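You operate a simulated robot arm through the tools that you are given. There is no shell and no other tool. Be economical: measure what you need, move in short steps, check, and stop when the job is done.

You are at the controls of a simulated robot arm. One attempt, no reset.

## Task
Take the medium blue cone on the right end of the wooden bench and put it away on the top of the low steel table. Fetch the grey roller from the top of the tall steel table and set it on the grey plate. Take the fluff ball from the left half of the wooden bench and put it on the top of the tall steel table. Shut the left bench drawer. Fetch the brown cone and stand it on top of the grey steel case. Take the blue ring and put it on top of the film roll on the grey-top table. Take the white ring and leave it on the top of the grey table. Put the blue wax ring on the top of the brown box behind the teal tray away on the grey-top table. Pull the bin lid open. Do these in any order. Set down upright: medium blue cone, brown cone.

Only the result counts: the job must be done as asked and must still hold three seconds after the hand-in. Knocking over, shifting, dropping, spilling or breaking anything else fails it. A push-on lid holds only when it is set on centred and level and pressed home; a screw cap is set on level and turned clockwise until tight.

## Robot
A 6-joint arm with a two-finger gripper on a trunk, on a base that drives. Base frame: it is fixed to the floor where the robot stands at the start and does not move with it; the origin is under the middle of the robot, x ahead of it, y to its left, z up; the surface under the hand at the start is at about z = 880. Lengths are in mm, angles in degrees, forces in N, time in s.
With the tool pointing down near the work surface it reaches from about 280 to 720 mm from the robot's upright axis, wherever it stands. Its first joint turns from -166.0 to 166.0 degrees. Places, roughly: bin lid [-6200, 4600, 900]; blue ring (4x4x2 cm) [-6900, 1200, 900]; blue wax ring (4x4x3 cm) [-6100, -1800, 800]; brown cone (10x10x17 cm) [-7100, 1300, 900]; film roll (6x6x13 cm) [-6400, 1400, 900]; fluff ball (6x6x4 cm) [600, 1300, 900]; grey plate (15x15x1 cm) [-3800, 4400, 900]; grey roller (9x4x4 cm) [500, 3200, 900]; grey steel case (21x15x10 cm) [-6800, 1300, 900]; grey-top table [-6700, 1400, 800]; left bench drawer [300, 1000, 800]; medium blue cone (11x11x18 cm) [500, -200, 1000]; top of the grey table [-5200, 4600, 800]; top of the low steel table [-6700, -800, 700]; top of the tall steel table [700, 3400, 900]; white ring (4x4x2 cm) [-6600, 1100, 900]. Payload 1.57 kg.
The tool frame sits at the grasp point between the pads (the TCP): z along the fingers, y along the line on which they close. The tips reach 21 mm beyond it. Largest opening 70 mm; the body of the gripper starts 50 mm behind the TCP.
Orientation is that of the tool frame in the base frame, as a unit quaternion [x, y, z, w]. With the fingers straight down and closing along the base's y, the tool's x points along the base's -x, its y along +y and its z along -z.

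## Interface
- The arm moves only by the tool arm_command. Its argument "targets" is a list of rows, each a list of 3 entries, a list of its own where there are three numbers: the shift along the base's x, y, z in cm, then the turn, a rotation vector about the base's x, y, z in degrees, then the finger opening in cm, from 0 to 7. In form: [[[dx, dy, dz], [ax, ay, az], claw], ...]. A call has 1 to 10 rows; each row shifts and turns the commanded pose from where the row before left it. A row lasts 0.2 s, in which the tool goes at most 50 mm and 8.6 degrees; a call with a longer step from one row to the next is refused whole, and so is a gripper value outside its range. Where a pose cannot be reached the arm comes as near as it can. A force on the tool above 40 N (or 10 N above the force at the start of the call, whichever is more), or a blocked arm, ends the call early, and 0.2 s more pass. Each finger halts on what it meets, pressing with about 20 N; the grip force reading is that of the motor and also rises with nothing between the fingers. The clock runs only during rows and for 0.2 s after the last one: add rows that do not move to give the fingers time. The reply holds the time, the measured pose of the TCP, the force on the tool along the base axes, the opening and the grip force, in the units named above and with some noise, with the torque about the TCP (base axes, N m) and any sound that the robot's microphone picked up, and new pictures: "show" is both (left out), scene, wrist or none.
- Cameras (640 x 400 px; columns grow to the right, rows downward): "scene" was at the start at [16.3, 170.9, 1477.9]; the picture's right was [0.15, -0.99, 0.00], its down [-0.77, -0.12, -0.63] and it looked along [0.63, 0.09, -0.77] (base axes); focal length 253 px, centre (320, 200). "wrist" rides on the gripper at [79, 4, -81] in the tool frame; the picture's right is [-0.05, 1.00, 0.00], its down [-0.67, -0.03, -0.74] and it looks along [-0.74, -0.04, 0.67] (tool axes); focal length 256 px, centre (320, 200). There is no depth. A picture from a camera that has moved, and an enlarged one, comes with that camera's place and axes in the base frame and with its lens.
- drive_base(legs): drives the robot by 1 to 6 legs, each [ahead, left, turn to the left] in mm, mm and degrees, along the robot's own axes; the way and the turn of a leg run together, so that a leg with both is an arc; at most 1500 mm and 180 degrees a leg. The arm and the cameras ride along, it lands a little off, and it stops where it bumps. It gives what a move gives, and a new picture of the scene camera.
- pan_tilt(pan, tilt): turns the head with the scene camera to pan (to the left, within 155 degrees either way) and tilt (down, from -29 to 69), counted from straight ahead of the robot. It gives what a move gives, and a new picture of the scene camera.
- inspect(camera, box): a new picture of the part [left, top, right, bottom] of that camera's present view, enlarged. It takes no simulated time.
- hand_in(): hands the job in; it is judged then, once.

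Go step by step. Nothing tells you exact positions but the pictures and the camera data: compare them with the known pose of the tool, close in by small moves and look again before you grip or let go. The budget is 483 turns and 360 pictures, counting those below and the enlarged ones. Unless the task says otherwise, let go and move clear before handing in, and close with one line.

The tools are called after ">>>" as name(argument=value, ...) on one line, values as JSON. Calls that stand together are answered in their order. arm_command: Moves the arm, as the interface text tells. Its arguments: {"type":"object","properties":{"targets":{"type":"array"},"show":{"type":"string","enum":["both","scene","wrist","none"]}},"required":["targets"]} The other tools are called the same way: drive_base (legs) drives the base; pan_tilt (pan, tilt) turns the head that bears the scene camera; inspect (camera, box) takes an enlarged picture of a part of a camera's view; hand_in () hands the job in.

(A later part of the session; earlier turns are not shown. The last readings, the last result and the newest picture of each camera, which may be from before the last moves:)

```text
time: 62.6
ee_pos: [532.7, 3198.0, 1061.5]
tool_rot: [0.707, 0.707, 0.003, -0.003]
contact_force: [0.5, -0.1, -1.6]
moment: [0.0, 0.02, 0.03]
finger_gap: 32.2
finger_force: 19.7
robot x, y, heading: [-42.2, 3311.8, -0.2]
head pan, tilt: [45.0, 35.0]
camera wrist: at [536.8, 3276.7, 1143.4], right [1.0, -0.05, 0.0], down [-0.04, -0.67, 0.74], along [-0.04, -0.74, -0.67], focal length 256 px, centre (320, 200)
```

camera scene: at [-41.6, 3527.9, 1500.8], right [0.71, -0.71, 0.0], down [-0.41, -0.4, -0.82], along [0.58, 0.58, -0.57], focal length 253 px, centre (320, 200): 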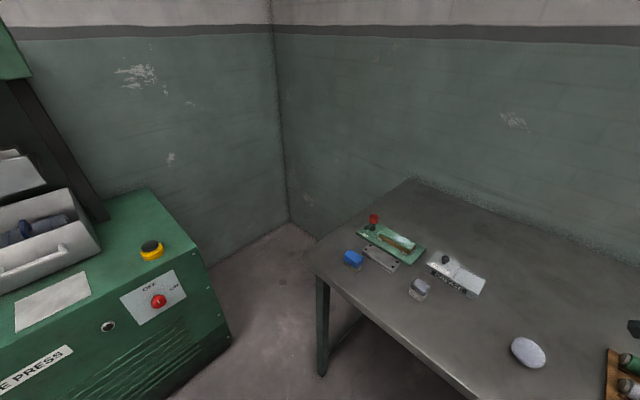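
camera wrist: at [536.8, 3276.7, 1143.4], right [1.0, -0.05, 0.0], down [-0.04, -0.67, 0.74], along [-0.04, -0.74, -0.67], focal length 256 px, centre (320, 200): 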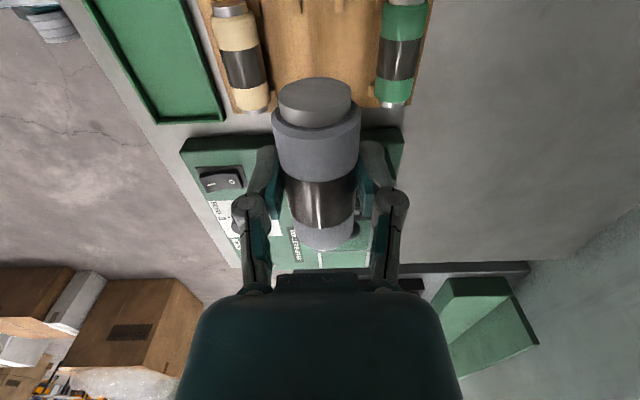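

Roller in hand. I'll pull the arm in, back away from the table, turn left, and look towards the far part of the room.

>>> arm_command(targets=[[[-4.5, 0, 1], [0, 0, 0], 2.8], [[-4.5, 0, 1], [0, 0, 0], 2.8], [[-4.5, 1, 1], [0, 0, 0], 2.8], [[-4.5, 1, 1], [0, 0, 0], 2.8]], show="none")

>>> drive_base(legs=[[-900, 0, 0], [0, 0, 90]])

>>> pan_tilt(pan=85, tilt=15)

>>> pan_tilt(pan=40, tilt=20)

```text
time: 63.6
ee_pos: [351.7, 3219.7, 1100.0]
tool_rot: [0.708, 0.707, 0.003, -0.002]
contact_force: [-0.2, -0.2, -1.8]
moment: [0.02, 0.02, 0.01]
finger_gap: 32.3
finger_force: 20.4
robot x, y, heading: [-43.4, 3305.1, 0.0]
head pan, tilt: [45.0, 35.0]
```

```text
time: 72.2
ee_pos: [-863.0, 3710.6, 1100.2]
tool_rot: [-0.003, 1.0, 0.001, -0.004]
contact_force: [0.3, 0.6, -1.7]
moment: [-0.02, 0.02, 0.02]
finger_gap: 32.4
finger_force: 20.1
robot x, y, heading: [-951.2, 3312.7, 90.2]
head pan, tilt: [45.0, 35.0]
camera scene: at [-1167.5, 3316.7, 1500.7], right [0.71, 0.71, 0.0], down [0.41, -0.41, -0.82], along [-0.58, 0.58, -0.57], focal length 253 px, centre (320, 200)
```

scene: 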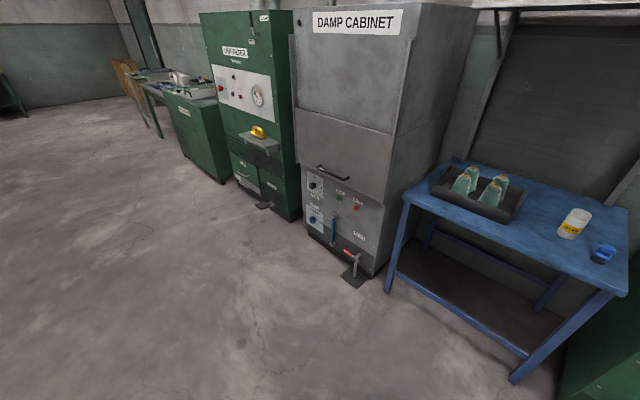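

```text
time: 73.2
ee_pos: [-862.9, 3708.3, 1100.1]
tool_rot: [-0.003, 1.0, 0.002, -0.003]
contact_force: [-0.6, 0.2, -1.5]
moment: [0.04, 0.03, 0.0]
finger_gap: 32.5
finger_force: 20.2
robot x, y, heading: [-950.1, 3311.9, 90.3]
head pan, tilt: [85.0, 15.0]
camera scene: at [-1198.2, 3262.6, 1532.7], right [0.09, 1.0, 0.0], down [0.26, -0.02, -0.97], along [-0.96, 0.08, -0.26], focal length 253 px, centre (320, 200)
```

scene: 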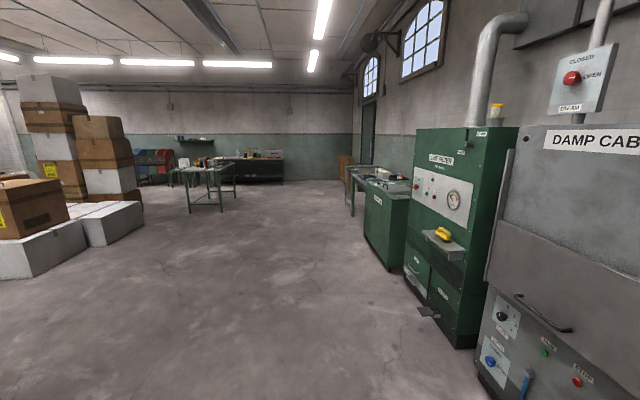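

```text
time: 74.4
ee_pos: [-863.8, 3709.2, 1100.2]
tool_rot: [-0.001, 1.0, 0.001, -0.004]
contact_force: [1.1, -0.6, -2.3]
moment: [-0.01, 0.02, -0.03]
finger_gap: 32.6
finger_force: 20.0
robot x, y, heading: [-947.6, 3309.0, 89.9]
head pan, tilt: [40.0, 20.0]
camera scene: at [-1165.2, 3325.7, 1524.6], right [0.76, 0.65, 0.0], down [0.22, -0.26, -0.94], along [-0.61, 0.72, -0.34], focal length 253 px, centre (320, 200)
```

scene: 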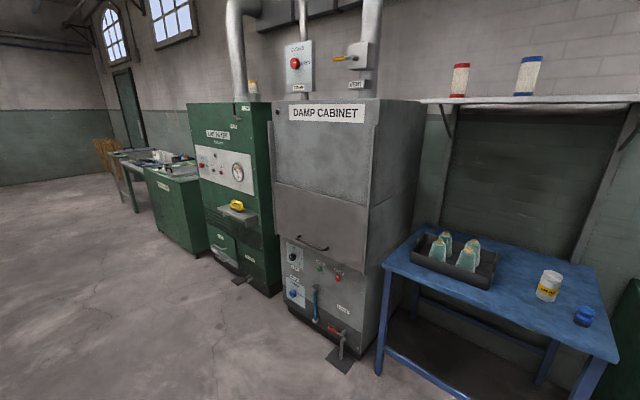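

Floor is clear. The green cabinet beyond the heater should carry the grey plate. Driving left along the wall.

>>> drive_base(legs=[[0, 1400, 0], [0, 1300, 0]])

>>> pan_tilt(pan=10, tilt=35)

```text
time: 87.5
ee_pos: [-3552.1, 3772.7, 1099.7]
tool_rot: [0.02, 1.0, 0.001, -0.004]
contact_force: [0.5, -0.5, -1.4]
moment: [0.0, -0.01, 0.01]
finger_gap: 32.5
finger_force: 19.9
robot x, y, heading: [-3662.2, 3381.3, 87.2]
head pan, tilt: [40.0, 20.0]
camera scene: at [-3870.7, 3403.6, 1524.8], right [0.79, 0.61, 0.0], down [0.21, -0.27, -0.94], along [-0.57, 0.75, -0.34], focal length 253 px, centre (320, 200)
```

scene: 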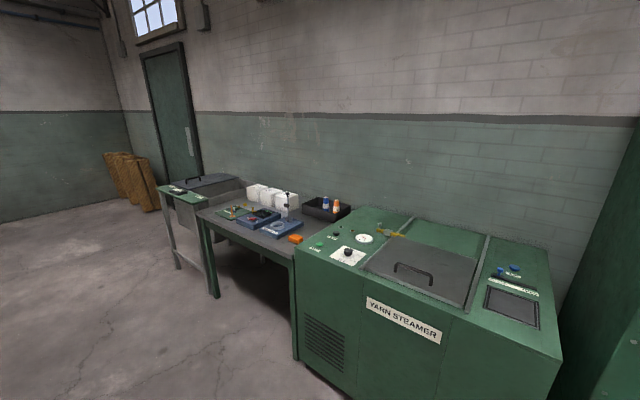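

```text
time: 88.5
ee_pos: [-3552.7, 3773.9, 1100.2]
tool_rot: [0.02, 1.0, 0.001, -0.004]
contact_force: [0.7, 0.4, -2.2]
moment: [0.01, 0.01, -0.02]
finger_gap: 32.4
finger_force: 19.9
robot x, y, heading: [-3660.2, 3380.4, 87.6]
head pan, tilt: [10.0, 35.0]
camera scene: at [-3826.7, 3417.1, 1500.8], right [0.99, 0.13, 0.0], down [0.08, -0.57, -0.82], along [-0.11, 0.81, -0.57], focal length 253 px, centre (320, 200)
```

scene: 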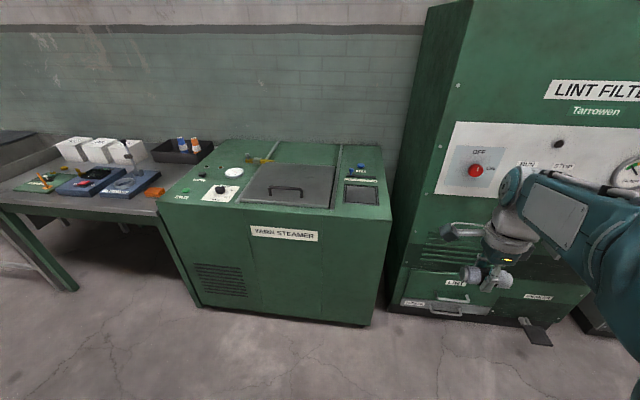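

The grey plate is the small dark square at the steamer's right corner, near (-3770, 4350). Zooming.

>>> inspect(camera="scene", box=[300, 140, 420, 215])

```text
5.33 times, centred on (360, 178) of scene
camera zoom: at [-3826.7, 3417.1, 1500.8], right [0.99, 0.13, 0.0], down [0.08, -0.57, -0.82], along [-0.11, 0.81, -0.57], focal length 1349 px, centre (107, 320)
```

zoom: 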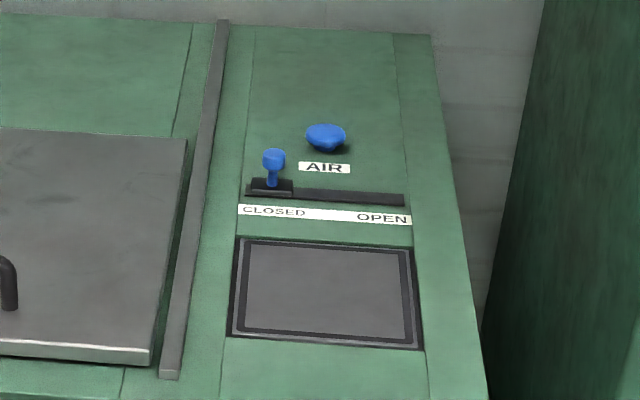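

Drive closer with a small heading correction.

>>> drive_base(legs=[[0, 0, 2.5], [400, 60, 0]])

>>> pan_tilt(pan=-5, tilt=45)

```text
time: 91.4
ee_pos: [-3627.1, 4182.4, 1099.1]
tool_rot: [0.0, 1.0, 0.001, -0.004]
contact_force: [0.7, -0.3, -1.5]
moment: [-0.06, 0.02, 0.03]
finger_gap: 32.7
finger_force: 20.3
robot x, y, heading: [-3716.6, 3782.8, 89.9]
head pan, tilt: [10.0, 35.0]
camera scene: at [-3886.5, 3814.6, 1500.8], right [0.99, 0.17, 0.0], down [0.1, -0.57, -0.82], along [-0.14, 0.81, -0.57], focal length 253 px, centre (320, 200)
```

scene: 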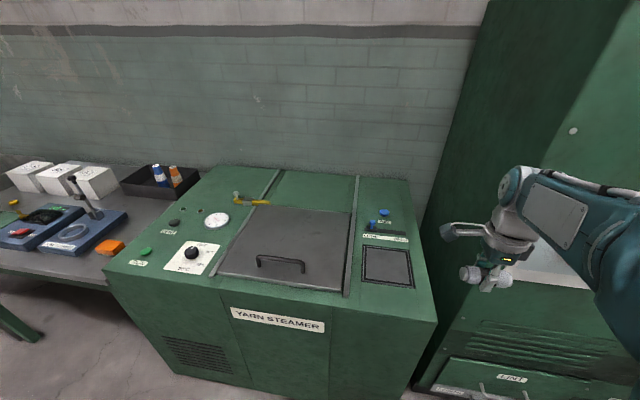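

```text
time: 92.2
ee_pos: [-3626.8, 4181.4, 1099.1]
tool_rot: [0.0, 1.0, 0.0, -0.004]
contact_force: [0.2, 0.3, -1.8]
moment: [-0.01, -0.01, 0.0]
finger_gap: 32.5
finger_force: 19.8
robot x, y, heading: [-3714.4, 3780.3, 89.8]
head pan, tilt: [-5.0, 45.0]
camera scene: at [-3864.8, 3808.9, 1486.0], right [1.0, -0.09, 0.0], down [-0.06, -0.7, -0.71], along [0.06, 0.7, -0.71], focal length 253 px, centre (320, 200)
```

scene: 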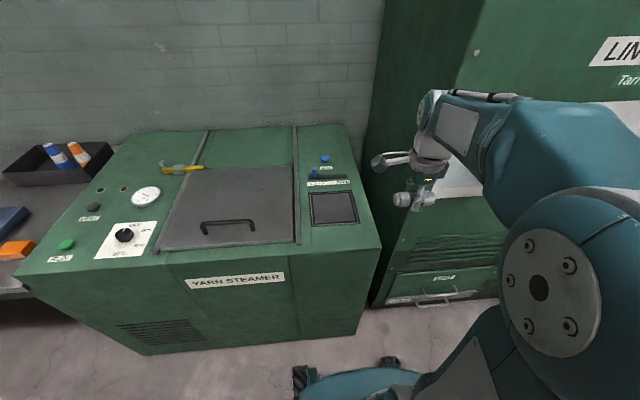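

Plate centre at about (-3774, 4347, 900). Moving over it.

>>> arm_command(targets=[[[-4.5, 0, 0], [0, 0, 0], 2.8], [[-4.5, 1.5, 0], [0, 0, 0], 2.8], [[-3, 3.5, 0], [0, 0, 0], 2.8], [[-2, 4, -1], [0, 0, 0], 2.8], [[-0.7, 4.5, -2], [0, 0, 0], 2.8], [[0, 3, -3], [0, 0, 0], 2.8], [[0, 0, -4], [0, 0, 0], 2.8], [[0, 0, 0], [0, 0, 0], 2.8]])

```text
time: 94.0
ee_pos: [-3777.8, 4347.1, 1001.0]
tool_rot: [0.0, 1.0, 0.001, -0.004]
contact_force: [-0.7, 0.4, -2.0]
moment: [0.01, 0.03, -0.01]
finger_gap: 32.5
finger_force: 20.0
robot x, y, heading: [-3716.3, 3780.6, 89.6]
head pan, tilt: [-5.0, 45.0]
camera scene: at [-3865.4, 3809.9, 1485.8], right [1.0, -0.09, 0.0], down [-0.06, -0.71, -0.71], along [0.06, 0.7, -0.71], focal length 253 px, centre (320, 200)
camera wrist: at [-3857.3, 4351.0, 1082.2], right [0.05, 1.0, 0.0], down [0.67, -0.04, 0.74], along [0.74, -0.04, -0.67], focal length 256 px, centre (320, 200)
```

scene: 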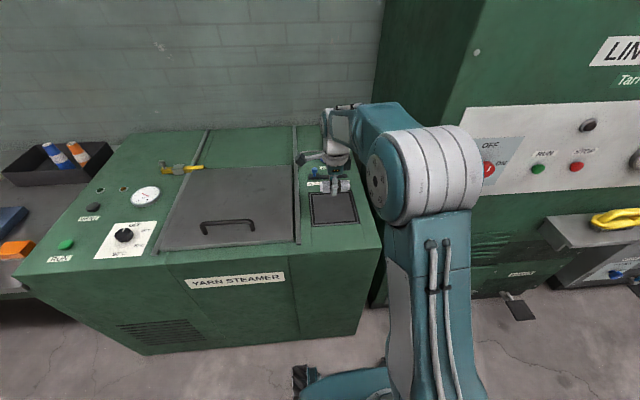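
wrist: 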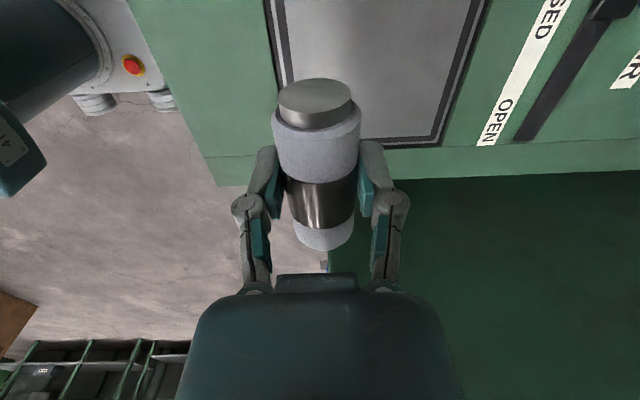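

Parallax between the views suggests the plate is a bit lower (~855) and farther, near (-3765, 4390). Adjusting and re-checking.

>>> arm_command(targets=[[[0.5, 4, -2], [0, 0, 0], 2.8], [[0.5, 0, -3], [0, 0, 0], 2.8], [[0, 0, 0], [0, 0, 0], 2.8]])

>>> inspect(camera="scene", box=[270, 100, 400, 240])

```text
time: 94.8
ee_pos: [-3766.5, 4387.0, 949.0]
tool_rot: [0.0, 1.0, 0.001, -0.004]
contact_force: [-0.6, -0.9, -2.0]
moment: [0.0, 0.01, -0.01]
finger_gap: 32.4
finger_force: 19.7
robot x, y, heading: [-3713.8, 3781.1, 89.6]
head pan, tilt: [-5.0, 45.0]
camera scene: at [-3865.3, 3810.1, 1485.8], right [1.0, -0.09, 0.0], down [-0.06, -0.71, -0.71], along [0.06, 0.7, -0.71], focal length 253 px, centre (320, 200)
camera wrist: at [-3844.9, 4390.5, 1032.4], right [0.05, 1.0, 0.0], down [0.67, -0.04, 0.74], along [0.74, -0.04, -0.67], focal length 256 px, centre (320, 200)
```

scene: 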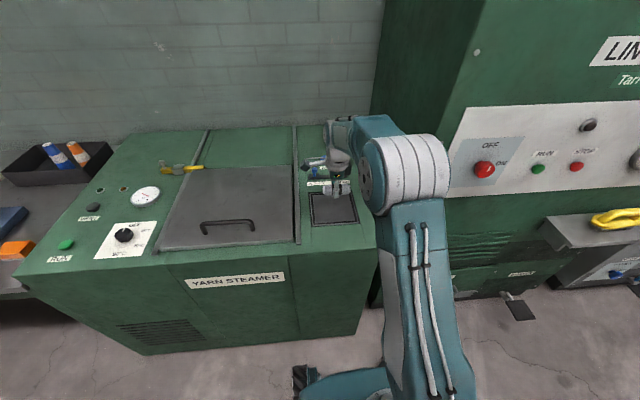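
wrist: 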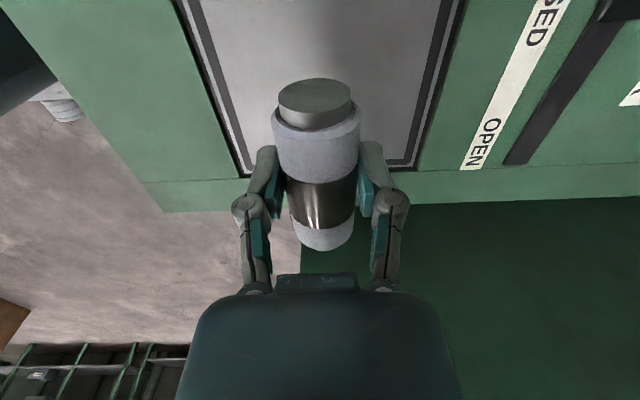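

```text
2.86 times, centred on (335, 170) of scene
camera zoom: at [-3865.3, 3810.1, 1485.8], right [1.0, -0.09, 0.0], down [-0.06, -0.71, -0.71], along [0.06, 0.7, -0.71], focal length 723 px, centre (277, 286)
```

zoom: 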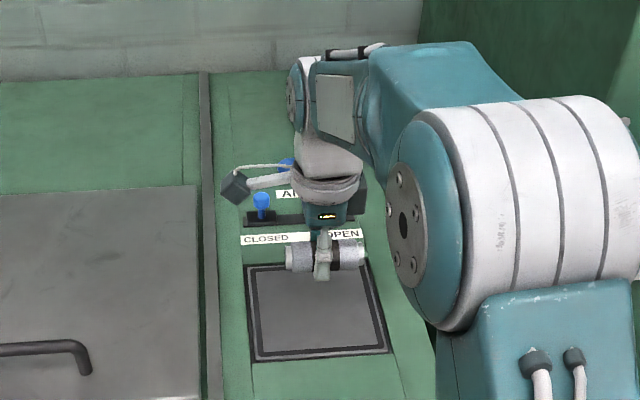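

Plate centre now confirmed at about (-3771, 4390), z≈865. Descending.

>>> arm_command(targets=[[[-0.4, 0.2, -3], [0, 0, 0], 2.8], [[0, 0, -1.5], [0, 0, 0], 2.8], [[0, 0, -0.5], [0, 0, 0], 2.8], [[0, 0, 0], [0, 0, 0], 2.8]])

>>> inspect(camera="scene", box=[300, 150, 380, 230])

```text
time: 95.8
ee_pos: [-3768.4, 4388.5, 898.9]
tool_rot: [0.0, 1.0, 0.0, -0.003]
contact_force: [0.4, 0.0, -2.0]
moment: [0.03, 0.01, 0.01]
finger_gap: 32.5
finger_force: 20.1
robot x, y, heading: [-3716.9, 3783.6, 89.9]
head pan, tilt: [-5.0, 45.0]
camera scene: at [-3865.4, 3810.1, 1485.8], right [1.0, -0.09, 0.0], down [-0.06, -0.71, -0.71], along [0.06, 0.7, -0.71], focal length 253 px, centre (320, 200)
camera wrist: at [-3848.0, 4392.0, 981.8], right [0.05, 1.0, 0.0], down [0.67, -0.04, 0.74], along [0.74, -0.04, -0.67], focal length 256 px, centre (320, 200)
```

scene: 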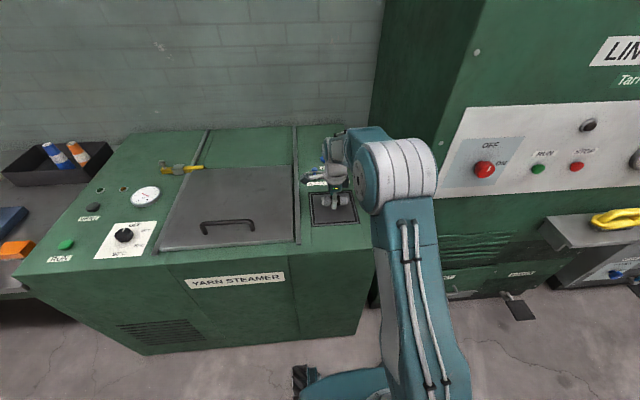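
wrist: 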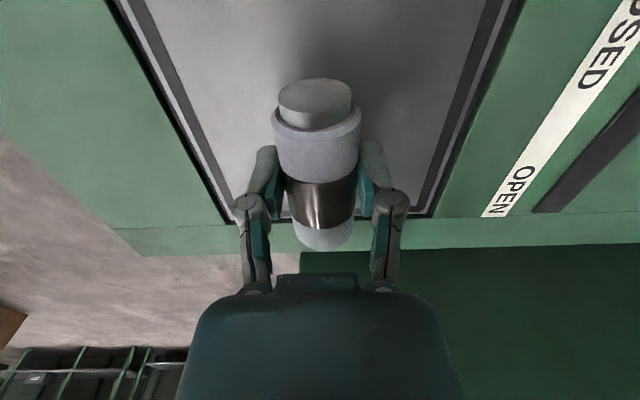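

```text
5.00 times, centred on (340, 190) of scene
camera zoom: at [-3865.4, 3810.1, 1485.8], right [1.0, -0.09, 0.0], down [-0.06, -0.71, -0.71], along [0.06, 0.7, -0.71], focal length 1265 px, centre (220, 250)
```

zoom: 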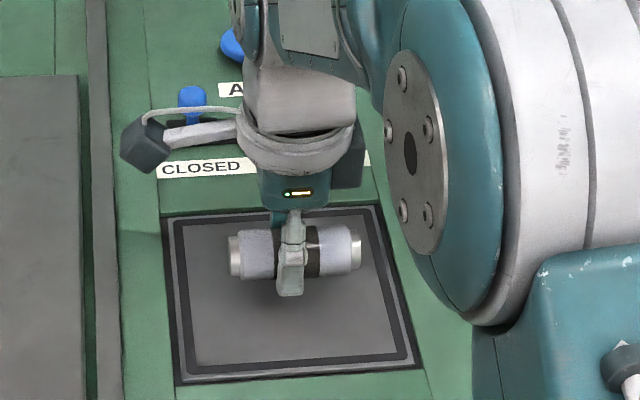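

Well centred. Final descent by small steps.

>>> arm_command(targets=[[[0, 0, -0.5], [0, 0, 0], 2.8], [[0, 0, -0.3], [0, 0, 0], 2.8], [[0, 0, 0], [0, 0, 0], 2.8]], show="none")

>>> arm_command(targets=[[[0, 0, -0.3], [0, 0, 0], 2.8], [[0, 0, 0], [0, 0, 0], 2.8]], show="none")

>>> arm_command(targets=[[[0, 0, -0.3], [0, 0, 0], 2.8], [[0, 0, 0], [0, 0, 0], 2.8]], show="wrist")

```text
time: 96.6
ee_pos: [-3768.6, 4389.1, 891.7]
tool_rot: [0.0, 1.0, 0.001, -0.004]
contact_force: [0.1, 0.5, -1.7]
moment: [0.02, 0.0, 0.01]
finger_gap: 32.4
finger_force: 20.2
robot x, y, heading: [-3716.6, 3785.3, 89.7]
head pan, tilt: [-5.0, 45.0]
```

```text
time: 97.2
ee_pos: [-3766.8, 4388.4, 888.1]
tool_rot: [-0.001, 1.0, 0.001, -0.003]
contact_force: [0.2, 0.3, -2.1]
moment: [-0.03, 0.0, 0.0]
finger_gap: 32.8
finger_force: 20.1
robot x, y, heading: [-3719.8, 3785.3, 89.8]
head pan, tilt: [-5.0, 45.0]
```

```text
time: 97.8
ee_pos: [-3767.5, 4389.2, 885.6]
tool_rot: [0.0, 1.0, 0.001, -0.003]
contact_force: [-0.4, -0.3, -0.7]
moment: [0.02, 0.02, -0.03]
finger_gap: 32.4
finger_force: 20.4
robot x, y, heading: [-3717.5, 3784.5, 90.0]
head pan, tilt: [-5.0, 45.0]
camera wrist: at [-3848.2, 4392.6, 967.8], right [0.05, 1.0, 0.0], down [0.67, -0.04, 0.74], along [0.74, -0.04, -0.67], focal length 256 px, centre (320, 200)
```

wrist: 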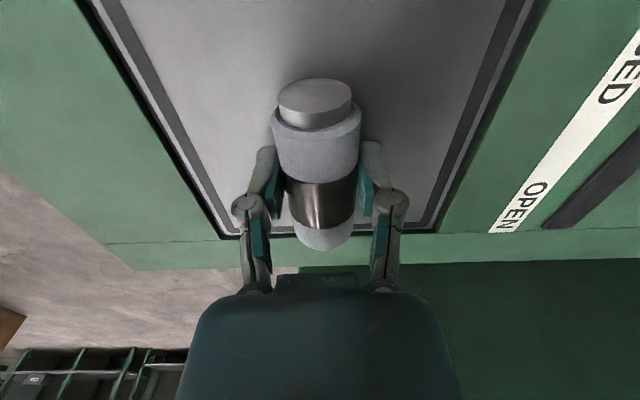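

>>> arm_command(targets=[[[0, 0, -0.3], [0, 0, 0], 2.8], [[0, 0, 0], [0, 0, 0], 2.8]], show="none")

>>> arm_command(targets=[[[0, 0, -0.3], [0, 0, 0], 2.8], [[0, 0, 0], [0, 0, 0], 2.8]], show="none")

>>> arm_command(targets=[[[0, 0, -0.3], [0, 0, 0], 2.8], [[0, 0, 0], [0, 0, 0], 2.8]], show="none")

```text
time: 98.4
ee_pos: [-3768.2, 4389.1, 882.6]
tool_rot: [0.0, 1.0, 0.001, -0.003]
contact_force: [-0.8, -1.6, 7.0]
moment: [-0.02, -0.42, -0.09]
finger_gap: 32.6
finger_force: 19.8
robot x, y, heading: [-3718.5, 3785.9, 89.9]
head pan, tilt: [-5.0, 45.0]
```

```text
time: 99.0
ee_pos: [-3768.4, 4388.2, 878.5]
tool_rot: [0.0, 1.0, 0.001, -0.003]
contact_force: [-0.3, -3.6, 12.5]
moment: [-0.13, 0.0, -0.01]
finger_gap: 32.5
finger_force: 20.0
robot x, y, heading: [-3715.7, 3782.0, 89.7]
head pan, tilt: [-5.0, 45.0]
```

```text
time: 99.6
ee_pos: [-3769.0, 4387.8, 879.0]
tool_rot: [0.0, 1.0, 0.003, -0.004]
contact_force: [2.9, -7.0, 35.1]
moment: [-0.61, -0.25, -0.06]
finger_gap: 32.5
finger_force: 20.4
robot x, y, heading: [-3716.4, 3783.6, 89.8]
head pan, tilt: [-5.0, 45.0]
```

Seated. Relieving pressure slightly, then releasing slowly.

>>> arm_command(targets=[[[0, 0, 0.3], [0, 0, 0], 2.8], [[0, 0, 0], [0, 0, 0], 3.4], [[0, 0, 0], [0, 0, 0], 4.2], [[0, 0, 0], [0, 0, 0], 5.2], [[0, 0, 0], [0, 0, 0], 5.5], [[0, 0, 2], [0, 0, 0], 5.5], [[0, 0, 4], [0, 0, 0], 5.5], [[0, 0, 4], [0, 0, 0], 5.5]])

>>> inspect(camera="scene", box=[300, 150, 380, 230])

```text
time: 101.4
ee_pos: [-3769.9, 4388.3, 979.7]
tool_rot: [0.0, 1.0, 0.001, -0.003]
contact_force: [-0.2, -0.4, -0.6]
moment: [0.0, 0.01, 0.01]
finger_gap: 54.8
finger_force: 0.1
robot x, y, heading: [-3717.6, 3780.7, 89.8]
head pan, tilt: [-5.0, 45.0]
camera scene: at [-3865.3, 3810.0, 1485.9], right [1.0, -0.09, 0.0], down [-0.06, -0.71, -0.71], along [0.06, 0.7, -0.71], focal length 253 px, centre (320, 200)
camera wrist: at [-3849.1, 4392.9, 1061.9], right [0.05, 1.0, 0.0], down [0.67, -0.04, 0.74], along [0.74, -0.04, -0.67], focal length 256 px, centre (320, 200)
```

scene: 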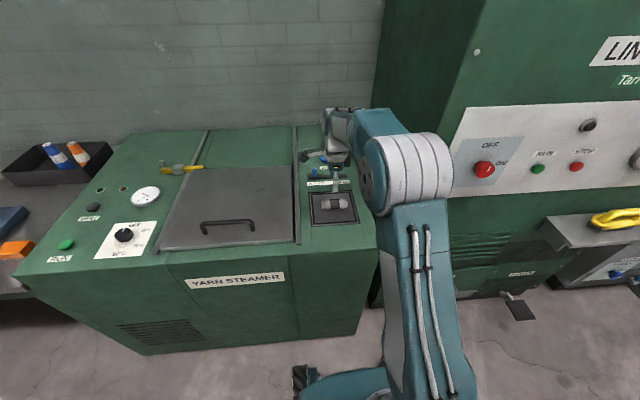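
wrist: 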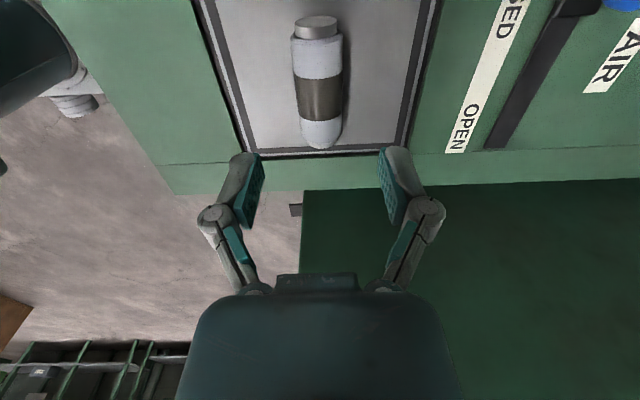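

```text
5.00 times, centred on (340, 190) of scene
camera zoom: at [-3865.3, 3810.0, 1485.9], right [1.0, -0.09, 0.0], down [-0.06, -0.71, -0.71], along [0.06, 0.7, -0.71], focal length 1265 px, centre (220, 250)
```

zoom: 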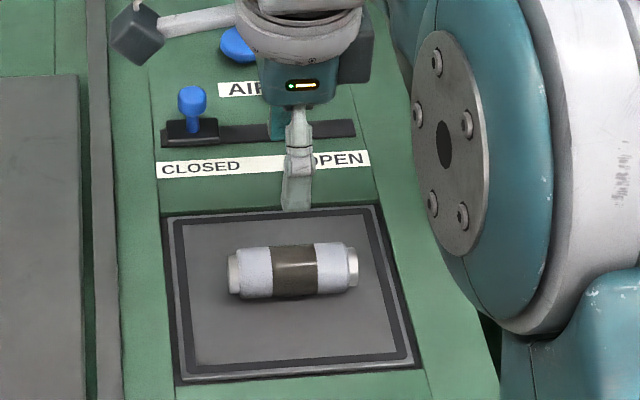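

The roller sits well on the plate. Next the bin lid near (-6200, 4600). I'll retract and drive left, turning the wrist back to neutral.

>>> arm_command(targets=[[[0, 0, 4], [0, 0, 0], 5.5], [[0, 0, 4], [0, 0, 8.5], 5.5], [[0, -3, 3], [0, 0, 8.5], 5.5], [[0, -4, 0], [0, 0, 8.5], 5.5], [[0, -4.5, 0], [0, 0, 8.5], 5.5], [[0, -4.5, 0], [0, 0, 8.5], 5.5], [[0, -3, 0], [0, 0, 8.5], 5.5], [[0, -2, 0], [0, 0, 8.5], 5.5], [[0, 0, 0], [0, 0, 8.5], 5.5], [[0, 0, 0], [0, 0, 8.5], 5.5]], show="none")

>>> drive_base(legs=[[-300, 0, 0], [0, 1300, 0], [0, 1100, 0]])

>>> pan_tilt(pan=10, tilt=30)

```text
time: 103.6
ee_pos: [-3768.7, 4179.9, 1090.9]
tool_rot: [-0.621, 0.784, -0.001, -0.004]
contact_force: [-0.7, -0.3, 0.1]
moment: [-0.01, 0.02, 0.01]
finger_gap: 55.1
finger_force: 0.0
robot x, y, heading: [-3714.1, 3784.0, 89.5]
head pan, tilt: [-5.0, 45.0]
```

```text
time: 116.9
ee_pos: [-6155.7, 3865.9, 1089.3]
tool_rot: [-0.623, 0.782, -0.002, -0.004]
contact_force: [1.0, 0.1, 0.3]
moment: [-0.03, 0.03, 0.0]
finger_gap: 55.0
finger_force: 0.2
robot x, y, heading: [-6100.1, 3469.0, 90.4]
head pan, tilt: [-5.0, 45.0]
camera scene: at [-6247.4, 3494.6, 1486.1], right [1.0, -0.08, 0.0], down [-0.06, -0.71, -0.71], along [0.06, 0.7, -0.71], focal length 253 px, centre (320, 200)
```

scene: 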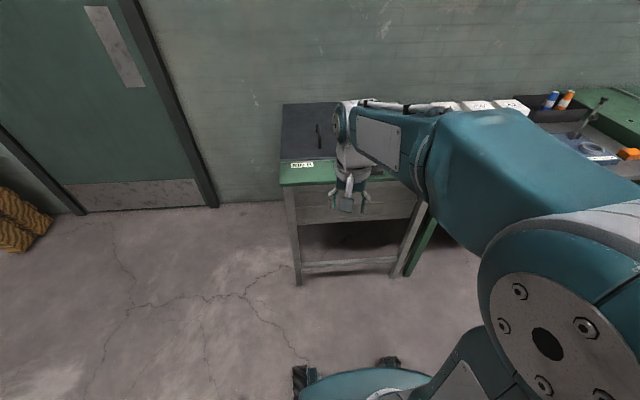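

```text
time: 117.7
ee_pos: [-6155.7, 3866.3, 1089.3]
tool_rot: [-0.623, 0.782, -0.002, -0.005]
contact_force: [0.0, 0.3, -0.7]
moment: [-0.01, 0.0, 0.02]
finger_gap: 54.9
finger_force: 0.0
robot x, y, heading: [-6100.6, 3472.3, 90.1]
head pan, tilt: [10.0, 30.0]
camera scene: at [-6271.6, 3502.4, 1508.4], right [0.98, 0.18, 0.0], down [0.09, -0.49, -0.87], along [-0.16, 0.85, -0.5], focal length 253 px, centre (320, 200)
```

scene: 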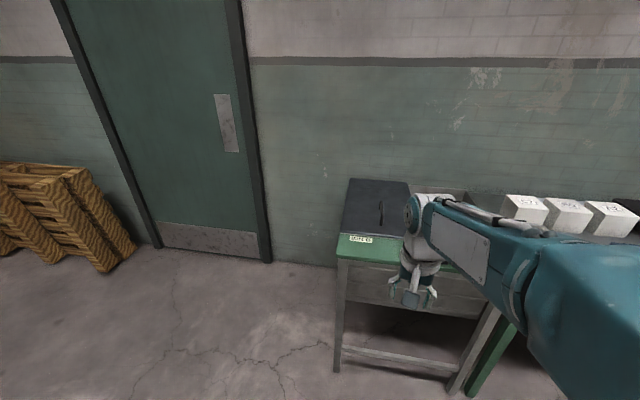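

The bin is a metal trough with a dark lid. The arm hides part of it; I'll shift right to view it.

>>> drive_base(legs=[[0, -450, 0]])

>>> pan_tilt(pan=20, tilt=30)

>>> inspect(camera="scene", box=[150, 130, 450, 320])

```text
time: 120.4
ee_pos: [-5707.2, 3867.4, 1089.8]
tool_rot: [-0.622, 0.783, -0.003, -0.002]
contact_force: [-0.2, 0.7, 0.2]
moment: [0.02, -0.01, 0.01]
finger_gap: 55.0
finger_force: 0.0
robot x, y, heading: [-5651.6, 3474.5, 90.3]
head pan, tilt: [10.0, 30.0]
camera scene: at [-5826.0, 3505.3, 1507.9], right [0.98, 0.18, 0.0], down [0.09, -0.49, -0.87], along [-0.15, 0.85, -0.5], focal length 253 px, centre (320, 200)
```

scene: 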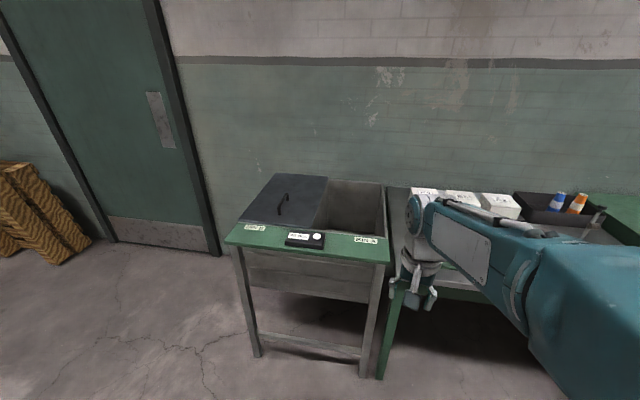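

```text
time: 121.1
ee_pos: [-5704.8, 3868.6, 1089.9]
tool_rot: [-0.622, 0.783, -0.002, -0.003]
contact_force: [0.8, 0.1, -0.3]
moment: [0.01, -0.01, 0.0]
finger_gap: 54.9
finger_force: 0.0
robot x, y, heading: [-5652.2, 3470.4, 90.1]
head pan, tilt: [20.0, 30.0]
camera scene: at [-5839.2, 3501.2, 1508.2], right [0.94, 0.34, 0.0], down [0.17, -0.47, -0.87], along [-0.3, 0.81, -0.5], focal length 253 px, centre (320, 200)
```

scene: 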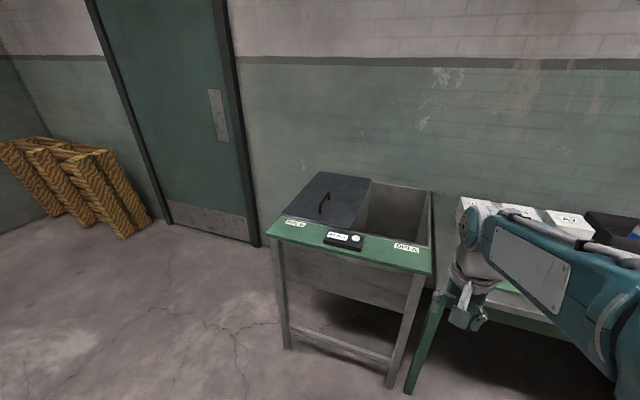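

```text
2.11 times, centred on (300, 225) of scene
camera zoom: at [-5839.2, 3501.2, 1508.2], right [0.94, 0.34, 0.0], down [0.17, -0.47, -0.87], along [-0.3, 0.81, -0.5], focal length 533 px, centre (362, 147)
```

zoom: 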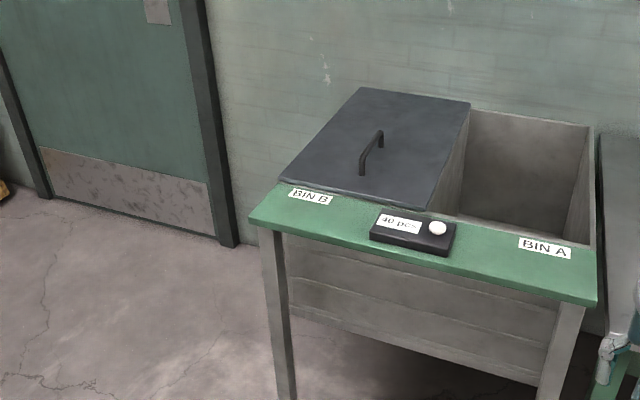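

>>> inspect(camera="scene", box=[270, 160, 390, 235])

```text
5.33 times, centred on (330, 198) of scene
camera zoom: at [-5839.2, 3501.2, 1508.2], right [0.94, 0.34, 0.0], down [0.17, -0.47, -0.87], along [-0.3, 0.81, -0.5], focal length 1349 px, centre (267, 213)
```

zoom: 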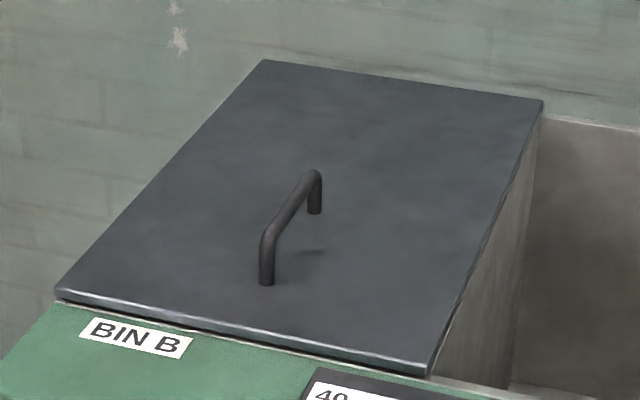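

The lid on Bin B most likely slides right over Bin A, since the handle bar runs front-to-back. The handle is near (-6170, 4447, 928). Driving to it and setting the gripper to close along x.

>>> drive_base(legs=[[0, 390, 0], [340, 0, 0]])

>>> arm_command(targets=[[[-4, 1, 0], [0, 0, 6.5], 5.5], [[-4, 3, 0], [0, 0, 6.5], 5.5], [[0, 4.5, 0], [0, 0, 0], 5.5], [[0, 4.5, 0], [0, 0, 0], 5.5], [[0, 2, 0], [0, 0, 0], 5.5], [[0, 0, 0], [0, 0, 0], 5.5]])

```text
time: 125.4
ee_pos: [-6093.2, 4204.8, 1089.2]
tool_rot: [-0.618, 0.786, -0.002, -0.004]
contact_force: [-0.6, -0.2, 0.1]
moment: [-0.03, -0.01, -0.02]
finger_gap: 55.0
finger_force: 0.1
robot x, y, heading: [-6043.9, 3808.4, 89.5]
head pan, tilt: [20.0, 30.0]
camera scene: at [-6229.5, 3839.4, 1508.3], right [0.94, 0.34, 0.0], down [0.17, -0.47, -0.87], along [-0.29, 0.82, -0.5], focal length 253 px, centre (320, 200)
```

scene: 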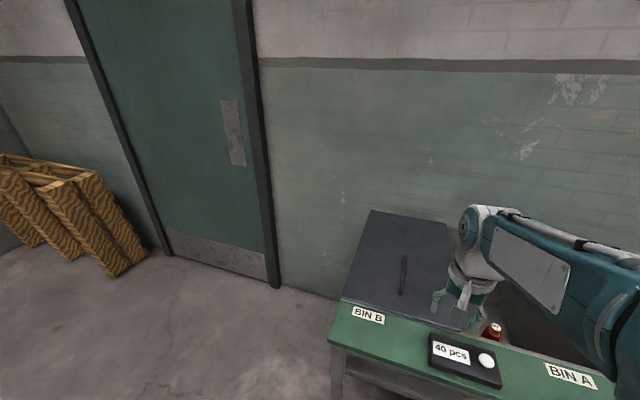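

```text
time: 126.8
ee_pos: [-6172.8, 4354.9, 1087.4]
tool_rot: [-0.703, 0.711, -0.001, -0.004]
contact_force: [1.0, -0.9, -0.2]
moment: [-0.01, -0.01, 0.0]
finger_gap: 55.0
finger_force: 0.1
robot x, y, heading: [-6045.1, 3811.2, 89.6]
head pan, tilt: [20.0, 30.0]
camera scene: at [-6228.7, 3840.3, 1508.4], right [0.94, 0.34, 0.0], down [0.17, -0.47, -0.87], along [-0.29, 0.82, -0.5], focal length 253 px, centre (320, 200)
camera wrist: at [-6178.4, 4275.6, 1171.2], right [-1.0, 0.06, 0.0], down [0.04, 0.67, 0.74], along [0.05, 0.74, -0.67], focal length 256 px, centre (320, 200)
```

scene: 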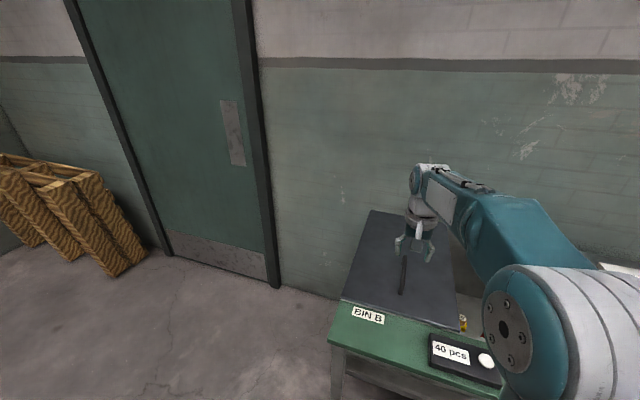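
wrist: 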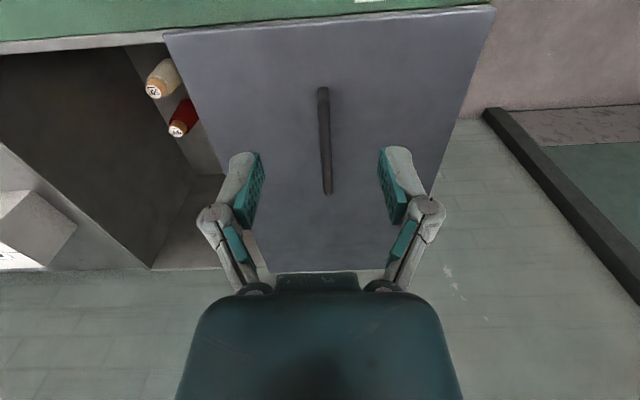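

Handle bar confirmed at x≈-6172, y≈4455. Moving over it and down.

>>> arm_command(targets=[[[0, 4.5, -2], [0, 0, 0], 5.5], [[0, 4.5, -2], [0, 0, 0], 5.5], [[0, 0, -4], [0, 0, 0], 4], [[0, 0, -3], [0, 0, 0], 4], [[0, 0, 0], [0, 0, 0], 4]])

>>> inspect(camera="scene", box=[340, 190, 480, 320])

```text
time: 128.0
ee_pos: [-6172.6, 4445.5, 975.5]
tool_rot: [-0.703, 0.711, -0.003, -0.003]
contact_force: [-0.1, 0.1, 0.2]
moment: [-0.02, 0.01, -0.04]
finger_gap: 39.8
finger_force: 0.1
robot x, y, heading: [-6040.1, 3812.0, 89.8]
head pan, tilt: [20.0, 30.0]
camera scene: at [-6228.8, 3840.9, 1508.3], right [0.94, 0.34, 0.0], down [0.17, -0.47, -0.86], along [-0.29, 0.81, -0.5], focal length 253 px, centre (320, 200)
camera wrist: at [-6178.0, 4366.6, 1058.3], right [-1.0, 0.06, 0.0], down [0.04, 0.67, 0.74], along [0.05, 0.74, -0.67], focal length 256 px, centre (320, 200)
```

scene: 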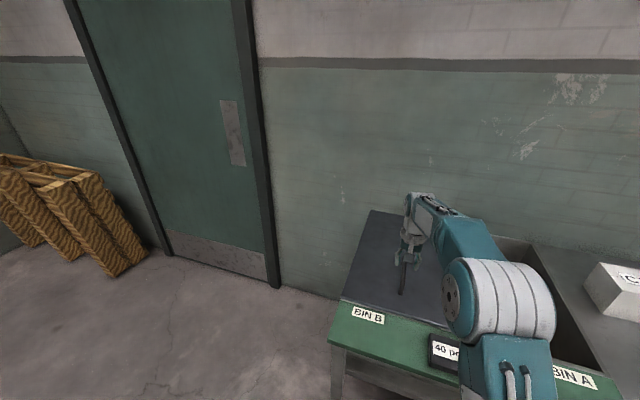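
wrist: 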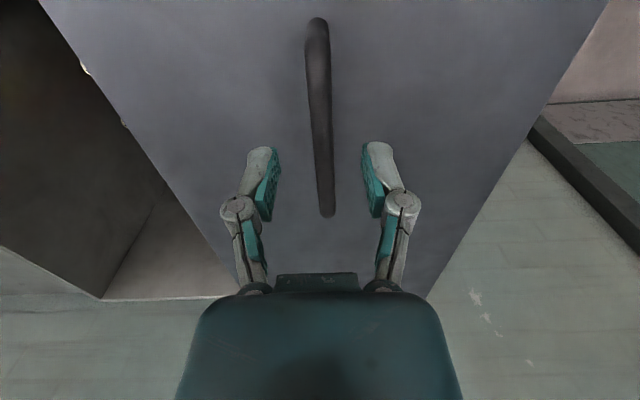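

```text
3.08 times, centred on (410, 255) of scene
camera zoom: at [-6228.8, 3840.9, 1508.3], right [0.94, 0.34, 0.0], down [0.17, -0.47, -0.86], along [-0.29, 0.81, -0.5], focal length 778 px, centre (43, 31)
```

zoom: 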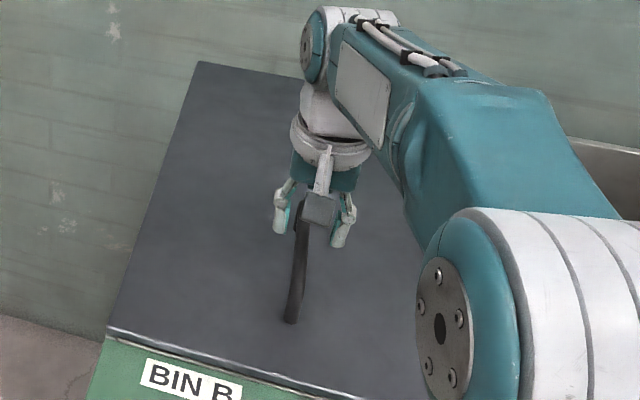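

>>> arm_command(targets=[[[0, 1, -2], [0, 0, 0], 4], [[0, 0, -1.5], [0, 0, 0], 4], [[0, 0, -1], [0, 0, 0], 4], [[0, 0, 0], [0, 0, 0], 4]], show="wrist")

>>> inspect(camera="scene", box=[370, 210, 450, 300])

```text
time: 129.0
ee_pos: [-6171.7, 4455.3, 933.2]
tool_rot: [-0.704, 0.711, -0.003, -0.004]
contact_force: [0.3, -0.2, -0.7]
moment: [-0.01, 0.03, 0.02]
finger_gap: 39.9
finger_force: 0.1
robot x, y, heading: [-6043.5, 3809.1, 89.9]
head pan, tilt: [20.0, 30.0]
camera wrist: at [-6177.2, 4376.9, 1015.5], right [-1.0, 0.06, 0.0], down [0.04, 0.67, 0.74], along [0.05, 0.74, -0.67], focal length 256 px, centre (320, 200)
```

wrist: 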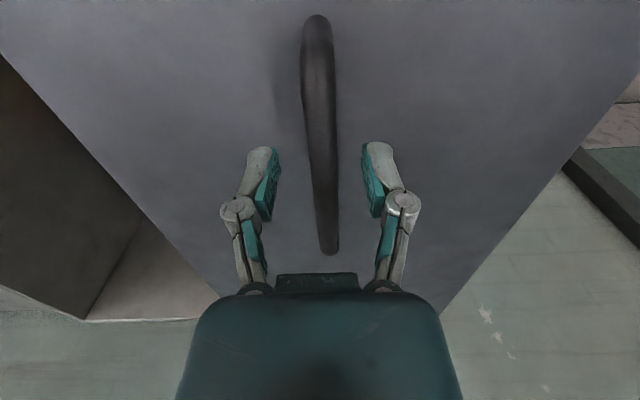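

```text
4.44 times, centred on (410, 255) of scene
camera zoom: at [-6228.7, 3840.9, 1508.4], right [0.94, 0.34, 0.0], down [0.17, -0.47, -0.86], along [-0.29, 0.81, -0.5], focal length 1124 px, centre (-80, -44)
```

zoom: 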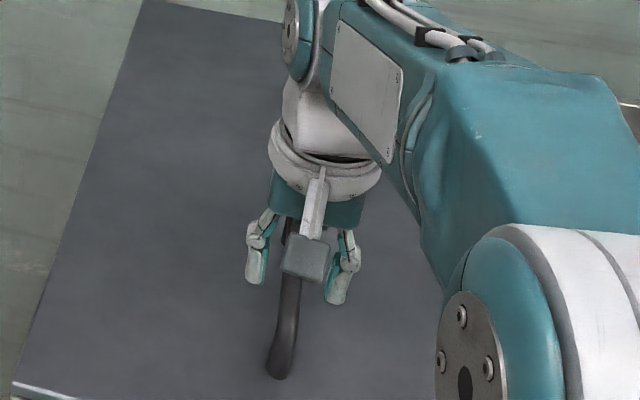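

>>> arm_command(targets=[[[0, 0, -0.6], [0, 0, 0], 4], [[0, 0, 0], [0, 0, 0], 2.5], [[0, 0, 0], [0, 0, 0], 1], [[0, 0, 0], [0, 0, 0], 0.5], [[0, 0, 0], [0, 0, 0], 0.5]], show="wrist")

```text
time: 130.2
ee_pos: [-6172.2, 4455.7, 927.9]
tool_rot: [-0.704, 0.711, -0.003, -0.003]
contact_force: [-1.7, -0.1, 0.6]
moment: [0.15, 0.04, 0.36]
finger_gap: 13.5
finger_force: 32.3
robot x, y, heading: [-6046.3, 3808.1, 89.7]
head pan, tilt: [20.0, 30.0]
camera wrist: at [-6177.8, 4376.7, 1010.1], right [-1.0, 0.06, 0.0], down [0.04, 0.67, 0.74], along [0.05, 0.74, -0.67], focal length 256 px, centre (320, 200)
```

wrist: 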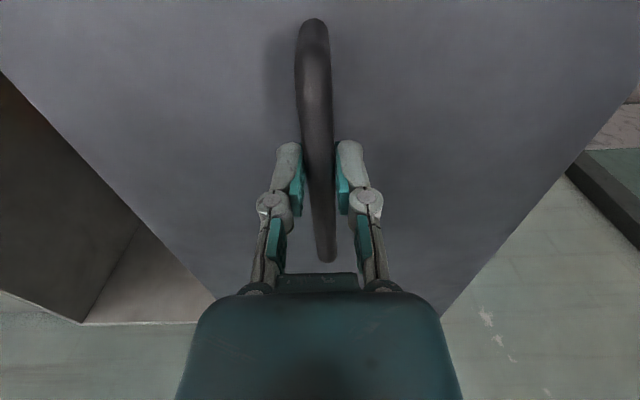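

Handle gripped. Trying a gentle slide to +x.

>>> arm_command(targets=[[[0.5, 0, 0], [0, 0, 0], 0.5], [[0.5, 0, 0], [0, 0, 0], 0.5], [[0.5, 0, 0], [0, 0, 0], 0.5], [[0.5, 0, 0], [0, 0, 0], 0.5]], show="wrist")

```text
time: 131.2
ee_pos: [-6152.2, 4456.3, 928.4]
tool_rot: [-0.704, 0.71, -0.003, -0.004]
contact_force: [-0.9, 7.7, -11.0]
moment: [0.79, 0.03, 0.32]
finger_gap: 13.4
finger_force: 32.1
robot x, y, heading: [-6040.7, 3806.8, 89.7]
head pan, tilt: [20.0, 30.0]
camera wrist: at [-6157.9, 4376.8, 1010.2], right [-1.0, 0.06, 0.0], down [0.04, 0.67, 0.74], along [0.05, 0.74, -0.67], focal length 256 px, centre (320, 200)
```

wrist: 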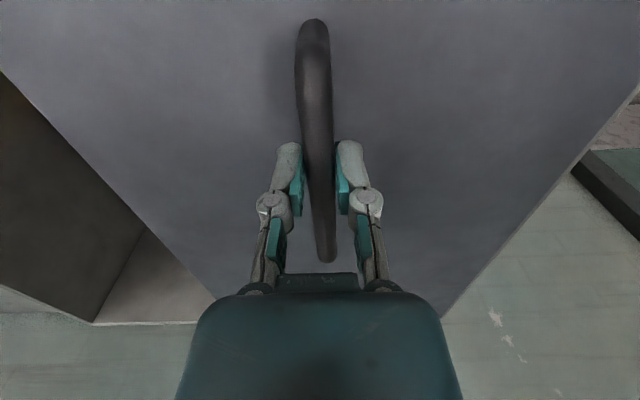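

It slides freely. Continuing.

>>> arm_command(targets=[[[1.5, 0, 0], [0, 0, 0], 0.5], [[1.5, 0, 0], [0, 0, 0], 0.5], [[1.5, 0, 0], [0, 0, 0], 0.5], [[1.5, 0, 0], [0, 0, 0], 0.5], [[1.5, 0, 0], [0, 0, 0], 0.5], [[1.5, 0, 0], [0, 0, 0], 0.5], [[1.5, 0, 0], [0, 0, 0], 0.5]], show="scene")

```text
time: 132.8
ee_pos: [-6045.8, 4454.3, 930.2]
tool_rot: [-0.703, 0.711, -0.002, -0.004]
contact_force: [-1.7, 7.0, -14.1]
moment: [-0.6, 0.01, 0.29]
finger_gap: 13.6
finger_force: 32.2
robot x, y, heading: [-6039.0, 3809.3, 89.9]
head pan, tilt: [20.0, 30.0]
camera scene: at [-6227.9, 3842.6, 1508.3], right [0.94, 0.34, 0.0], down [0.17, -0.47, -0.86], along [-0.29, 0.81, -0.5], focal length 253 px, centre (320, 200)
```

scene: 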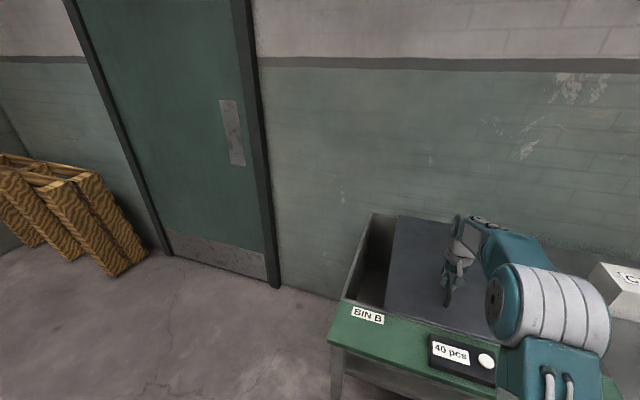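

>>> arm_command(targets=[[[1.5, 0, 0], [0, 0, 0], 0.5], [[1.5, 0, 0], [0, 0, 0], 0.5], [[1.5, 0, 0], [0, 0, 0], 0.5], [[1.5, 0, 0], [0, 0, 0], 0.5], [[1.5, 0, 0], [0, 0, 0], 0.5], [[1.5, 0, 0], [0, 0, 0], 0.5], [[1.5, 0, 0], [0, 0, 0], 0.5], [[1.5, 0, 0], [0, 0, 0], 0.5], [[1.5, 0, 0], [0, 0, 0], 0.5]], show="scene")

```text
time: 134.8
ee_pos: [-5910.8, 4455.6, 929.7]
tool_rot: [-0.704, 0.71, -0.002, -0.004]
contact_force: [-1.3, 9.8, 3.4]
moment: [0.19, -0.01, 0.27]
finger_gap: 13.6
finger_force: 31.9
robot x, y, heading: [-6040.8, 3811.4, 89.7]
head pan, tilt: [20.0, 30.0]
camera scene: at [-6227.2, 3841.1, 1508.5], right [0.94, 0.34, 0.0], down [0.17, -0.47, -0.87], along [-0.29, 0.81, -0.5], focal length 253 px, centre (320, 200)
```

scene: 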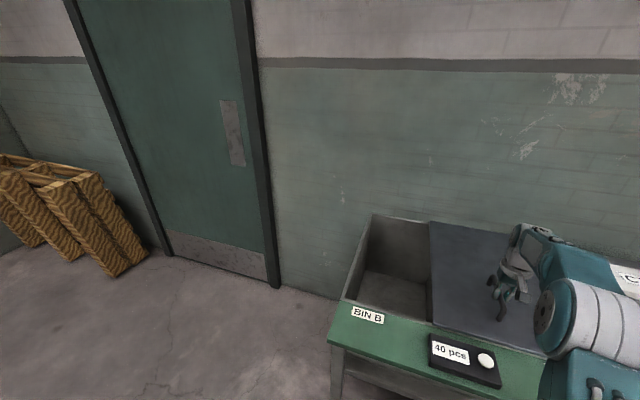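

>>> arm_command(targets=[[[1, 0, 0], [0, 0, 0], 0.5], [[1, 0, 0], [0, 0, 0], 0.5], [[1, 0, 0], [0, 0, 0], 0.5], [[0.5, 0, 0], [0, 0, 0], 0.5], [[0, 0, 0], [0, 0, 0], 0.5]], show="scene")

```text
time: 136.0
ee_pos: [-5876.9, 4454.5, 929.2]
tool_rot: [-0.703, 0.712, -0.002, -0.004]
contact_force: [-0.8, -5.6, 17.8]
moment: [-0.31, 0.01, 0.35]
finger_gap: 13.5
finger_force: 32.3
robot x, y, heading: [-6043.0, 3808.9, 89.7]
head pan, tilt: [20.0, 30.0]
camera scene: at [-6227.7, 3839.1, 1508.6], right [0.94, 0.34, 0.0], down [0.17, -0.47, -0.87], along [-0.29, 0.82, -0.5], focal length 253 px, centre (320, 200)
```

scene: 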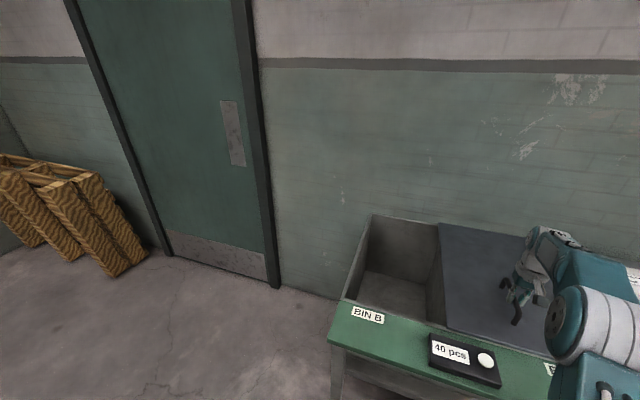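

>>> arm_command(targets=[[[0.5, 0, 0], [0, 0, 0], 0.5], [[0.5, 0, 0], [0, 0, 0], 0.5], [[0.5, 0, 0], [0, 0, 0], 0.5], [[0.5, 0, 0], [0, 0, 0], 0.5], [[0, 0, 0], [0, 0, 0], 0.5]], show="none")

```text
time: 137.2
ee_pos: [-5855.9, 4454.9, 927.3]
tool_rot: [-0.703, 0.711, -0.002, -0.003]
contact_force: [-1.8, -5.1, 11.5]
moment: [-0.28, 0.04, 0.36]
finger_gap: 13.5
finger_force: 32.1
robot x, y, heading: [-6047.0, 3806.0, 89.6]
head pan, tilt: [20.0, 30.0]
```

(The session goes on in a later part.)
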